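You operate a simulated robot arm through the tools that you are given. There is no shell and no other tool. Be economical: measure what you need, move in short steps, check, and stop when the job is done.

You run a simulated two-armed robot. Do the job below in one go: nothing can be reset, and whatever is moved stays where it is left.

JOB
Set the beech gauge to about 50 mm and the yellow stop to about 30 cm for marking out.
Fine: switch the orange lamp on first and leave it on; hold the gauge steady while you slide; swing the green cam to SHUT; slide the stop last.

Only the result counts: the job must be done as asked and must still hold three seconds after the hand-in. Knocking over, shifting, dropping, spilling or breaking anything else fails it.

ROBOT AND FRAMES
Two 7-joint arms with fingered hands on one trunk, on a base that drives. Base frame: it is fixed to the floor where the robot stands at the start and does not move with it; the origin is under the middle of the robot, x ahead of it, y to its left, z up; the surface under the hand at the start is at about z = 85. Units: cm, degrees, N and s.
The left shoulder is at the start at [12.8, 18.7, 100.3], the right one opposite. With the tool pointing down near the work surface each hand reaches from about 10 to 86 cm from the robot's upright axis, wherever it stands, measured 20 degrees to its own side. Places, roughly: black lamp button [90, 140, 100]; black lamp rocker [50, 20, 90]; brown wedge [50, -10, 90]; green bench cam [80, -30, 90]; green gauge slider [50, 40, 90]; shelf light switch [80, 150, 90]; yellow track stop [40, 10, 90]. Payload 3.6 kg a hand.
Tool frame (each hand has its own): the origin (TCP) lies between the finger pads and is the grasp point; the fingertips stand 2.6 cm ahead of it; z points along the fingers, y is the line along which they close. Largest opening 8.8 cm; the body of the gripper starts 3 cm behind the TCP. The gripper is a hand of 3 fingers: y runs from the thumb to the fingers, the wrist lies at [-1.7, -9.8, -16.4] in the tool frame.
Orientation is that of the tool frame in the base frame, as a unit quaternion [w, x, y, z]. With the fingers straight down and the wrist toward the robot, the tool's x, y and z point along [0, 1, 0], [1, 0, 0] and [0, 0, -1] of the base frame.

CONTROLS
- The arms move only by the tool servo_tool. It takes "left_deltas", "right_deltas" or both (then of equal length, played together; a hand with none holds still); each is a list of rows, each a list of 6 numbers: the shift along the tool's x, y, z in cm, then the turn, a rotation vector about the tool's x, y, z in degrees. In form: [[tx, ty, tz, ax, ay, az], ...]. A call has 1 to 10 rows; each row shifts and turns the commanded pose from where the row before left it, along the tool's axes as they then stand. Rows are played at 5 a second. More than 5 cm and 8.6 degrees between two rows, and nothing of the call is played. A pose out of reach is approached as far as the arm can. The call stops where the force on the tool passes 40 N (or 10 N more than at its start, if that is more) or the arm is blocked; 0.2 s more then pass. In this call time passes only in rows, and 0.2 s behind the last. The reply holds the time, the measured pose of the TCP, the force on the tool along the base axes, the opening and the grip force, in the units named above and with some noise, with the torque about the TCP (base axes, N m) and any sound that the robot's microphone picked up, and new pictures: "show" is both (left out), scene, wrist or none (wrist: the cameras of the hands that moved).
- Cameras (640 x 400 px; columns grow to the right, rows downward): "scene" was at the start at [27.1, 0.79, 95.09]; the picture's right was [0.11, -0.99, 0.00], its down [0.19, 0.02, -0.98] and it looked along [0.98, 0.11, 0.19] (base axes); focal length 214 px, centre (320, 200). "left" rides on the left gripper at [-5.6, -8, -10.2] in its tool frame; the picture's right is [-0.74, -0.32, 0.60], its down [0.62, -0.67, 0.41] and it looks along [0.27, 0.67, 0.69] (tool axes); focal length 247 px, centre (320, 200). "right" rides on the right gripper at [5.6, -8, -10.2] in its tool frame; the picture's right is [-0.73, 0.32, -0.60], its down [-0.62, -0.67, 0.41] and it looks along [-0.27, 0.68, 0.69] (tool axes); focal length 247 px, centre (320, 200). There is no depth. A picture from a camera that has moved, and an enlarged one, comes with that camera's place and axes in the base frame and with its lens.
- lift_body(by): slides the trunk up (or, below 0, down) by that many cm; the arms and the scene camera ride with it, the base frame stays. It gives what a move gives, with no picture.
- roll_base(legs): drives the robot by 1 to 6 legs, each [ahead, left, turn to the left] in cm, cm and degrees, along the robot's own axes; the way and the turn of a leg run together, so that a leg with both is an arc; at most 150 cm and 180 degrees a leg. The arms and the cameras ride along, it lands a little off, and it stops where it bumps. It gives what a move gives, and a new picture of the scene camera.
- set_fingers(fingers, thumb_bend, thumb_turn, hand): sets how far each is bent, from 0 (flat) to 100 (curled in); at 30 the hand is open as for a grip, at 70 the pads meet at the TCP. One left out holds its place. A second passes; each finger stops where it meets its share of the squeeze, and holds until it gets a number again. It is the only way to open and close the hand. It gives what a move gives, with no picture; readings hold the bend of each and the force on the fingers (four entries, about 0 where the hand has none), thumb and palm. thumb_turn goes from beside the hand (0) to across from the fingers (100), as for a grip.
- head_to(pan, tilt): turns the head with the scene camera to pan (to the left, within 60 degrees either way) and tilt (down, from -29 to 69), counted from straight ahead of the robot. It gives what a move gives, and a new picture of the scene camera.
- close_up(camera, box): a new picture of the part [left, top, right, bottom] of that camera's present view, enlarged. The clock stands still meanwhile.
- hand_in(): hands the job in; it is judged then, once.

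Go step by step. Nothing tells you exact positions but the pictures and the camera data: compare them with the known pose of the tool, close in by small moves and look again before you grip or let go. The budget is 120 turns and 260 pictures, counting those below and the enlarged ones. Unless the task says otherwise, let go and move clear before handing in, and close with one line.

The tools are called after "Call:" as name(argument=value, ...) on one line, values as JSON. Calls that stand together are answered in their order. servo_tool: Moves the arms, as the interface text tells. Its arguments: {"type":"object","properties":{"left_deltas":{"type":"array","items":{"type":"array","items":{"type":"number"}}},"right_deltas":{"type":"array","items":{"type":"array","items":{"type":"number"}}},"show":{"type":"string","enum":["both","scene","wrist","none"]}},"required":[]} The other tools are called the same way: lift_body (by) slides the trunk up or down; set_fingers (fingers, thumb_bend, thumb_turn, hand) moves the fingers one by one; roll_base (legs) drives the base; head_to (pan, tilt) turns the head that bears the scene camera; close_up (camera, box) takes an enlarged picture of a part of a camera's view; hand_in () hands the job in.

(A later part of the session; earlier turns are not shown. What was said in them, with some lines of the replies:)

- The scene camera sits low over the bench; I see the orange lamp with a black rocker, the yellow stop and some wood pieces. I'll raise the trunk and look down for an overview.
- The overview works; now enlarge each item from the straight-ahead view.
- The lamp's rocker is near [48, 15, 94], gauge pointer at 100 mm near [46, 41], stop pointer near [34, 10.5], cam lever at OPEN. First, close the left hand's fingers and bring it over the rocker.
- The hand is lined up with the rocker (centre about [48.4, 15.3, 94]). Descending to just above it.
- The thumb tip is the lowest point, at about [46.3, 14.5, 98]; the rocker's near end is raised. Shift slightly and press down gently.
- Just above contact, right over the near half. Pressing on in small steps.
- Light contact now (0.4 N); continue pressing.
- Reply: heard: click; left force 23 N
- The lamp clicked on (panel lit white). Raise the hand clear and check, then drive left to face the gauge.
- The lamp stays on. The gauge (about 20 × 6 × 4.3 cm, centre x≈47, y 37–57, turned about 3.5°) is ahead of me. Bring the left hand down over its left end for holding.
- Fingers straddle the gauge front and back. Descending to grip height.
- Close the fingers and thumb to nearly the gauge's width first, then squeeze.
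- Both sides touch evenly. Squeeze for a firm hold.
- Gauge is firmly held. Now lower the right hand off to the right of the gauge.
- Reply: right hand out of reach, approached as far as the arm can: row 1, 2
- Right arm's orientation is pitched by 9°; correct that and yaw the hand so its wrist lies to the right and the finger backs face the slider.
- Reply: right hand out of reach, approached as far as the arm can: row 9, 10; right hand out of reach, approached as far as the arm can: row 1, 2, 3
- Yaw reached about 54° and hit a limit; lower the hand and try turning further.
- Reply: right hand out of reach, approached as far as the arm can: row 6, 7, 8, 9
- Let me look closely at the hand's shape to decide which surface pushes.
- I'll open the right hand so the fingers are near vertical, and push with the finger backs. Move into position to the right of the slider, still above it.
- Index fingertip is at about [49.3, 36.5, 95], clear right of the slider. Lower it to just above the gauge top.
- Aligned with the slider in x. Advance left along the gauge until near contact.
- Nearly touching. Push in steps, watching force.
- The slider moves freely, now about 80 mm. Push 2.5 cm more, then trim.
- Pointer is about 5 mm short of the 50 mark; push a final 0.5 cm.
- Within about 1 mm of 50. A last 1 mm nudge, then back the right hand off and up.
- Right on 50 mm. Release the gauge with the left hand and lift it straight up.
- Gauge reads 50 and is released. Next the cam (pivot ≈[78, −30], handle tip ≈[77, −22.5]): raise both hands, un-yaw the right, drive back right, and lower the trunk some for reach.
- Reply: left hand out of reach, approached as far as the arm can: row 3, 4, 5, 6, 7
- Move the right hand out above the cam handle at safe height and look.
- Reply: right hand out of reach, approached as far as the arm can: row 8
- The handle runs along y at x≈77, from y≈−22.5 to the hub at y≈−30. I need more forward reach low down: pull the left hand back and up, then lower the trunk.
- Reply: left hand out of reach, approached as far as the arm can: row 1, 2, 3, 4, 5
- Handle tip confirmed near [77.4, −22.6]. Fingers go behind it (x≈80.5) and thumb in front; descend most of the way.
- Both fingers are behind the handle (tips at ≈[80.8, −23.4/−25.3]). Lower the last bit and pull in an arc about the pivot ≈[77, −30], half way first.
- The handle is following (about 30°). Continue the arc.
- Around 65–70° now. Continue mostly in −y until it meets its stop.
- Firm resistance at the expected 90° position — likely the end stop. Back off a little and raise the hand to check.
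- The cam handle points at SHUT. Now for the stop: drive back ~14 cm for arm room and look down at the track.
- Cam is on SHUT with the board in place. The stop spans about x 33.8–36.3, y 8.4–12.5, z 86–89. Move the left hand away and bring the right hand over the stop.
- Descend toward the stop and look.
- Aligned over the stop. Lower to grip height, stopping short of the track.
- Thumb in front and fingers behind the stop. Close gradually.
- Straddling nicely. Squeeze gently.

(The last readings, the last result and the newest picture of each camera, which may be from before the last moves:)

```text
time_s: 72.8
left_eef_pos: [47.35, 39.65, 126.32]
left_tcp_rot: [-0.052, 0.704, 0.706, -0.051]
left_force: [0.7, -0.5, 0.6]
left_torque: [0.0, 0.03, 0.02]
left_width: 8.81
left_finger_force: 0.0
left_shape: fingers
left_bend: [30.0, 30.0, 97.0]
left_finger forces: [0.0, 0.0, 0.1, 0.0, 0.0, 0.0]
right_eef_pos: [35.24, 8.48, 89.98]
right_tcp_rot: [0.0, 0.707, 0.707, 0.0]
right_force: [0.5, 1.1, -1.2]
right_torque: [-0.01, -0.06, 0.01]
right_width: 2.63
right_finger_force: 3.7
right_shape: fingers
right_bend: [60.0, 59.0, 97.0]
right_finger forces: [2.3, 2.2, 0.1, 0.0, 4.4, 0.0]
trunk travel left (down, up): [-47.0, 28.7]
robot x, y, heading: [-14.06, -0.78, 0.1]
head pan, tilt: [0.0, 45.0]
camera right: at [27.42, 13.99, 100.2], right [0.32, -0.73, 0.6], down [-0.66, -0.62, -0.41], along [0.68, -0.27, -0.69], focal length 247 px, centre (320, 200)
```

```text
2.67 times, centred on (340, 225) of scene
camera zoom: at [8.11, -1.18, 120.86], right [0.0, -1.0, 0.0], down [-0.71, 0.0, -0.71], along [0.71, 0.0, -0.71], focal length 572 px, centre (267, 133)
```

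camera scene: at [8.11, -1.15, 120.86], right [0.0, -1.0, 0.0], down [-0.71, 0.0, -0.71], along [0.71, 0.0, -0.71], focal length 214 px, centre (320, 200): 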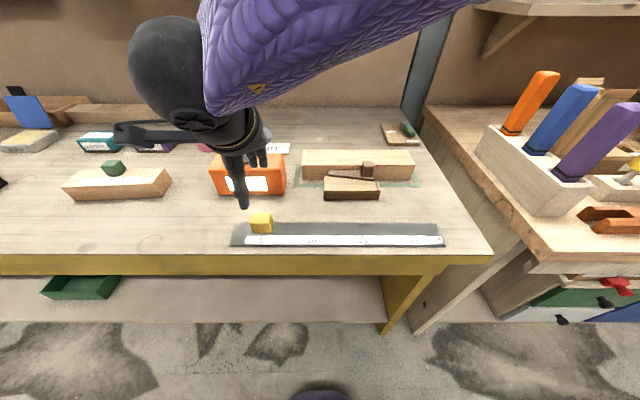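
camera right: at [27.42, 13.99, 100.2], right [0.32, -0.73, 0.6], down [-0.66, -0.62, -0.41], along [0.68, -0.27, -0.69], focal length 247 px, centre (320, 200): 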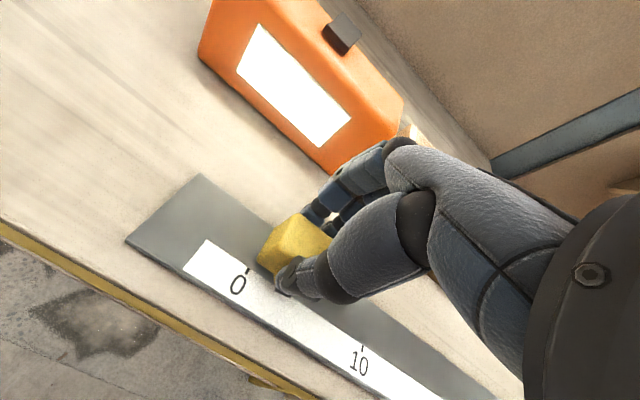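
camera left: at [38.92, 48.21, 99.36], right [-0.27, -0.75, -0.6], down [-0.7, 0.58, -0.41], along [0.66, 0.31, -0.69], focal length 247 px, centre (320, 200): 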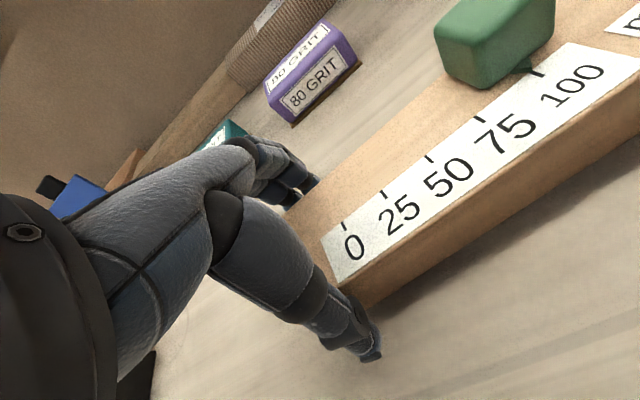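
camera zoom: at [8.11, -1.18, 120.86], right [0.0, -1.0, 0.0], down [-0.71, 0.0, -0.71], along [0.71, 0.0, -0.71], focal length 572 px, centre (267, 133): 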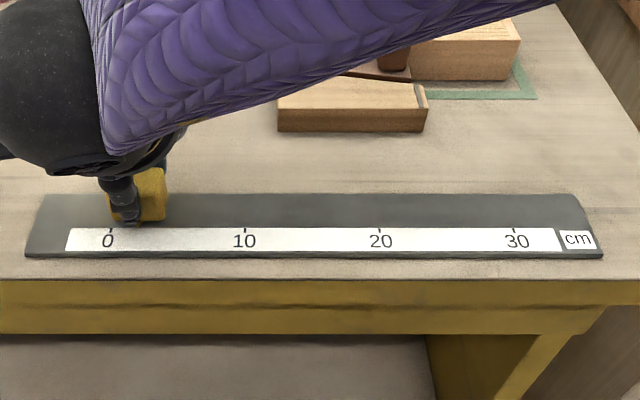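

It slides with the hand and the track stays put. Continue 25 cm along the track.

Call:
servo_tool(right_deltas=[[-2.5, 0, 0, 0, 0, 0], [-2.5, 0, 0, 0, 0, 0], [-2.5, 0, 0, 0, 0, 0], [-2.5, 0, 0, 0, 0, 0], [-2.5, 0, 0, 0, 0, 0], [-2.5, 0, 0, 0, 0, 0], [-2.5, 0, 0, 0, 0, 0], [-2.5, 0, 0, 0, 0, 0], [-2.5, 0, 0, 0, 0, 0], [-2.5, 0, 0, 0, 0, 0]], show="both")

Call:
close_up(camera="scene", box=[220, 180, 460, 270])

```text
time_s: 75.0
left_eef_pos: [47.24, 39.62, 126.34]
left_tcp_rot: [-0.054, 0.704, 0.706, -0.05]
left_force: [-0.2, -0.4, -0.1]
left_torque: [0.01, -0.05, 0.01]
left_width: 8.82
left_finger_force: 0.0
left_shape: fingers
left_bend: [30.0, 30.0, 97.0]
left_finger forces: [0.0, 0.0, 0.0, 0.0, 0.1, 0.0]
right_eef_pos: [35.21, -16.74, 89.94]
right_tcp_rot: [0.0, 0.706, 0.708, 0.001]
right_force: [-0.5, 0.3, -0.9]
right_torque: [0.03, 0.04, 0.03]
right_width: 2.6
right_finger_force: 4.2
right_shape: fingers
right_bend: [60.0, 59.0, 97.0]
right_finger forces: [1.8, 1.8, 0.0, 0.1, 4.9, 0.0]
trunk travel left (down, up): [-47.0, 28.7]
robot x, y, heading: [-13.85, -1.49, 0.2]
head pan, tilt: [0.0, 45.0]
camera scene: at [8.08, -1.21, 120.87], right [0.0, -1.0, 0.0], down [-0.71, 0.0, -0.71], along [0.71, 0.0, -0.71], focal length 214 px, centre (320, 200)
camera right: at [27.47, -11.15, 100.22], right [0.32, -0.73, 0.6], down [-0.66, -0.62, -0.41], along [0.68, -0.27, -0.69], focal length 247 px, centre (320, 200)
```

scene: 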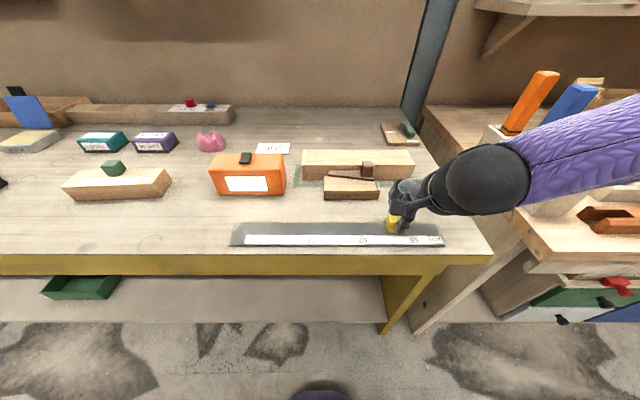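
right: 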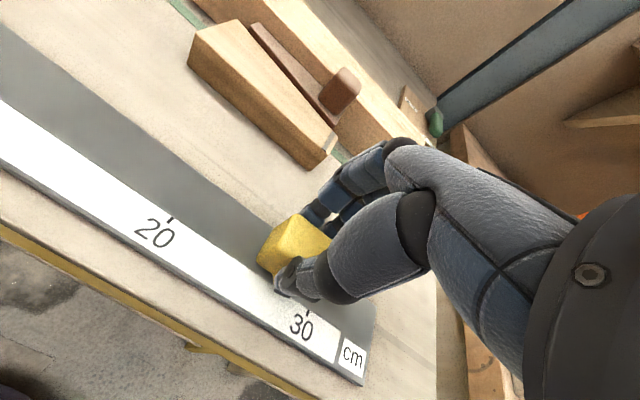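

```text
2.67 times, centred on (340, 225) of scene
camera zoom: at [8.08, -1.21, 120.87], right [0.0, -1.0, 0.0], down [-0.71, 0.0, -0.71], along [0.71, 0.0, -0.71], focal length 572 px, centre (267, 133)
```

zoom: 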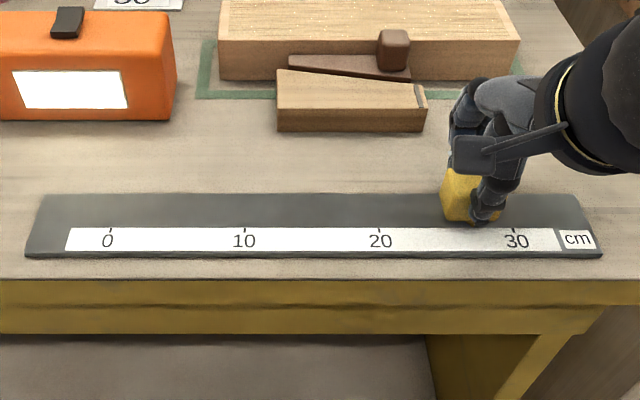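

Pointer reads about 27. Slide 2.9 cm more.

Call:
servo_tool(right_deltas=[[-1, 0, 0, 0, 0, 0], [-1, 0, 0, 0, 0, 0], [-0.6, 0, 0, 0, 0, 0], [-0.3, 0, 0, 0, 0, 0]], show="none")

Call:
close_up(camera="scene", box=[380, 190, 460, 250])

Call:
close_up(camera="right", box=[200, 180, 400, 380])

```text
time_s: 76.0
left_eef_pos: [47.29, 39.63, 126.23]
left_tcp_rot: [-0.052, 0.704, 0.706, -0.052]
left_force: [-1.0, 0.2, 0.1]
left_torque: [0.0, 0.0, 0.02]
left_width: 8.81
left_finger_force: 0.1
left_shape: fingers
left_bend: [30.0, 30.0, 97.0]
left_finger forces: [0.0, 0.0, 0.1, 0.0, 0.0, 0.0]
right_eef_pos: [35.28, -19.62, 90.02]
right_tcp_rot: [-0.001, 0.706, 0.708, 0.0]
right_force: [0.6, 0.4, -1.2]
right_torque: [0.01, 0.0, -0.01]
right_width: 2.62
right_finger_force: 4.5
right_shape: fingers
right_bend: [60.0, 58.0, 97.0]
right_finger forces: [2.2, 2.2, 0.1, 0.0, 4.0, 0.0]
trunk travel left (down, up): [-47.0, 28.7]
robot x, y, heading: [-14.04, -1.22, 0.0]
head pan, tilt: [0.0, 45.0]
```

```text
6.67 times, centred on (420, 220) of scene
camera zoom: at [8.11, -1.17, 120.86], right [0.0, -1.0, 0.0], down [-0.71, 0.0, -0.71], along [0.71, 0.0, -0.71], focal length 1430 px, centre (-347, 67)
```

zoom: 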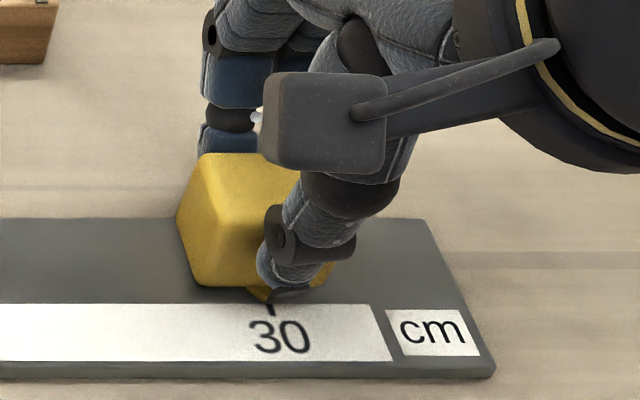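

```text
2.00 times, centred on (300, 280) of right
camera zoom: at [27.46, -13.96, 100.22], right [0.32, -0.73, 0.6], down [-0.66, -0.62, -0.41], along [0.68, -0.27, -0.69], focal length 494 px, centre (360, 40)
```

zoom: 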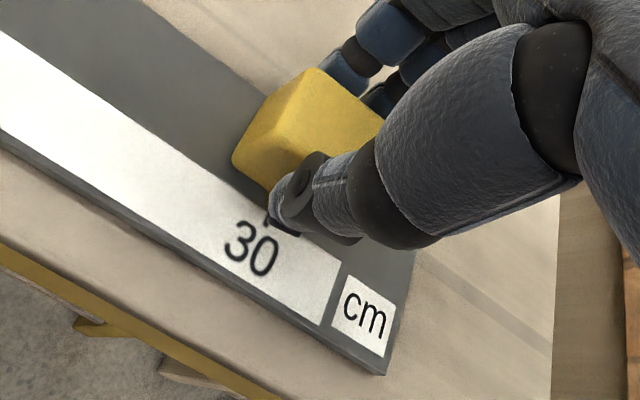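

The pointer sits on 30. Release the stop in small steps, lift away and check everything.

Call:
set_fingers(hand="right", fingers=50, thumb_bend=50)

Call:
set_fingers(hand="right", fingers=35, thumb_bend=35)

Call:
servo_tool(right_deltas=[[0, 0, -2, 0, 0, 0], [0, 0, -4, 0, 0, 0], [0, 0, -4.5, 0, 0, 0], [0, 0, -4.5, 0, 0, 0], [0, 0, -4.5, 0, 0, 0], [0, 0, -4.5, 0, 0, 0], [0, 0, -4.5, 0, 0, 0]], show="scene")

Call:
close_up(camera="scene", box=[380, 200, 460, 250])

Call:
close_up(camera="scene", box=[60, 140, 300, 210])

Call:
close_up(camera="scene", box=[290, 100, 450, 210])

```text
time_s: 77.0
left_eef_pos: [47.34, 39.69, 126.26]
left_tcp_rot: [-0.052, 0.704, 0.706, -0.051]
left_force: [-0.6, 0.3, 0.1]
left_torque: [-0.01, 0.01, 0.02]
left_width: 8.82
left_finger_force: 0.1
left_shape: fingers
left_bend: [30.0, 30.0, 97.0]
left_finger forces: [0.0, 0.0, 0.1, 0.0, 0.0, 0.1]
right_eef_pos: [35.24, -19.58, 90.04]
right_tcp_rot: [0.0, 0.707, 0.707, 0.001]
right_force: [-0.2, 0.4, -0.8]
right_torque: [-0.03, 0.01, 0.02]
right_width: 4.44
right_finger_force: 0.1
right_shape: fingers
right_bend: [50.0, 50.0, 97.0]
right_finger forces: [0.1, 0.1, 0.1, 0.1, 0.1, 0.0]
trunk travel left (down, up): [-47.0, 28.7]
robot x, y, heading: [-14.03, -0.67, 0.2]
head pan, tilt: [0.0, 45.0]
```

```text
time_s: 78.0
left_eef_pos: [47.21, 39.57, 126.25]
left_tcp_rot: [-0.052, 0.705, 0.706, -0.052]
left_force: [0.2, -0.2, 0.4]
left_torque: [0.01, -0.01, 0.01]
left_width: 8.79
left_finger_force: 0.1
left_shape: fingers
left_bend: [30.0, 30.0, 97.0]
left_finger forces: [0.1, 0.1, 0.1, 0.0, 0.1, 0.0]
right_eef_pos: [35.16, -19.55, 89.94]
right_tcp_rot: [0.0, 0.707, 0.707, 0.0]
right_force: [-0.4, 0.1, 0.3]
right_torque: [-0.02, -0.01, 0.02]
right_width: 7.72
right_finger_force: 0.1
right_shape: fingers
right_bend: [35.0, 35.0, 97.0]
right_finger forces: [0.0, 0.1, 0.0, 0.0, 0.1, 0.0]
trunk travel left (down, up): [-47.0, 28.7]
robot x, y, heading: [-13.83, -1.16, 0.1]
head pan, tilt: [0.0, 45.0]
```

```text
time_s: 79.5
left_eef_pos: [47.28, 39.67, 126.3]
left_tcp_rot: [-0.052, 0.704, 0.706, -0.052]
left_force: [0.0, 0.1, -0.5]
left_torque: [0.0, 0.01, -0.02]
left_width: 8.83
left_finger_force: 0.1
left_shape: fingers
left_bend: [30.0, 30.0, 97.0]
left_finger forces: [0.1, 0.1, 0.1, 0.0, 0.0, 0.1]
right_eef_pos: [35.18, -19.51, 118.55]
right_tcp_rot: [0.0, 0.706, 0.708, 0.0]
right_force: [0.3, -0.2, 0.0]
right_torque: [0.01, -0.03, 0.01]
right_width: 7.72
right_finger_force: 0.1
right_shape: fingers
right_bend: [35.0, 35.0, 97.0]
right_finger forces: [0.0, 0.0, 0.0, 0.0, 0.0, 0.0]
trunk travel left (down, up): [-47.0, 28.7]
robot x, y, heading: [-13.93, -1.39, -0.0]
head pan, tilt: [0.0, 45.0]
camera scene: at [8.08, -1.14, 120.87], right [0.0, -1.0, 0.0], down [-0.71, 0.0, -0.71], along [0.71, 0.0, -0.71], focal length 214 px, centre (320, 200)
```

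scene: 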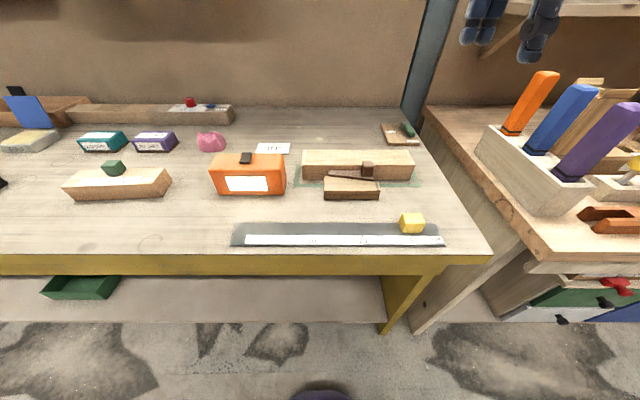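

```text
8.00 times, centred on (420, 225) of scene
camera zoom: at [8.08, -1.14, 120.87], right [0.0, -1.0, 0.0], down [-0.71, 0.0, -0.71], along [0.71, 0.0, -0.71], focal length 1716 px, centre (-480, 0)
```

zoom: 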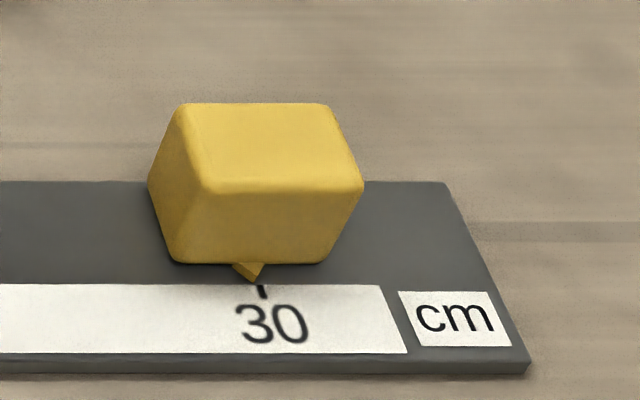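

```text
2.67 times, centred on (180, 175) of scene
camera zoom: at [8.08, -1.14, 120.87], right [0.0, -1.0, 0.0], down [-0.71, 0.0, -0.71], along [0.71, 0.0, -0.71], focal length 572 px, centre (693, 267)
```

zoom: 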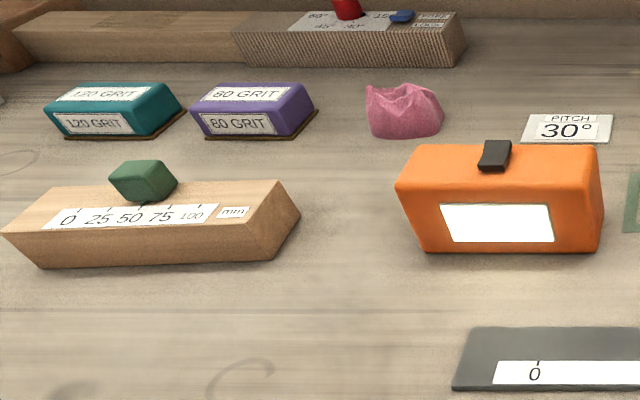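

```text
3.64 times, centred on (370, 155) of scene
camera zoom: at [8.08, -1.14, 120.87], right [0.0, -1.0, 0.0], down [-0.71, 0.0, -0.71], along [0.71, 0.0, -0.71], focal length 780 px, centre (138, 364)
```

zoom: 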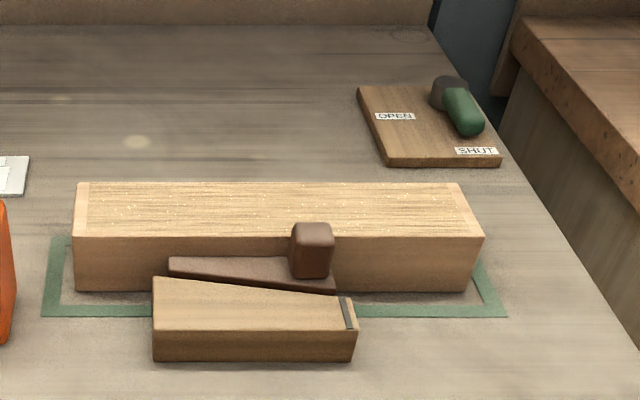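

Everything checks out: the lamp is on, the gauge reads 50 mm, the cam is at SHUT, the stop points at 30 cm, and both hands are clear. Handing in.

Call:
hand_in()

```text
The job is handed in.
```

The job is done and handed in: I switched the orange lamp on first and left it on, set the gauge to 50 mm while holding it steady, swung the cam to SHUT, and slid the stop to about 30 cm last.
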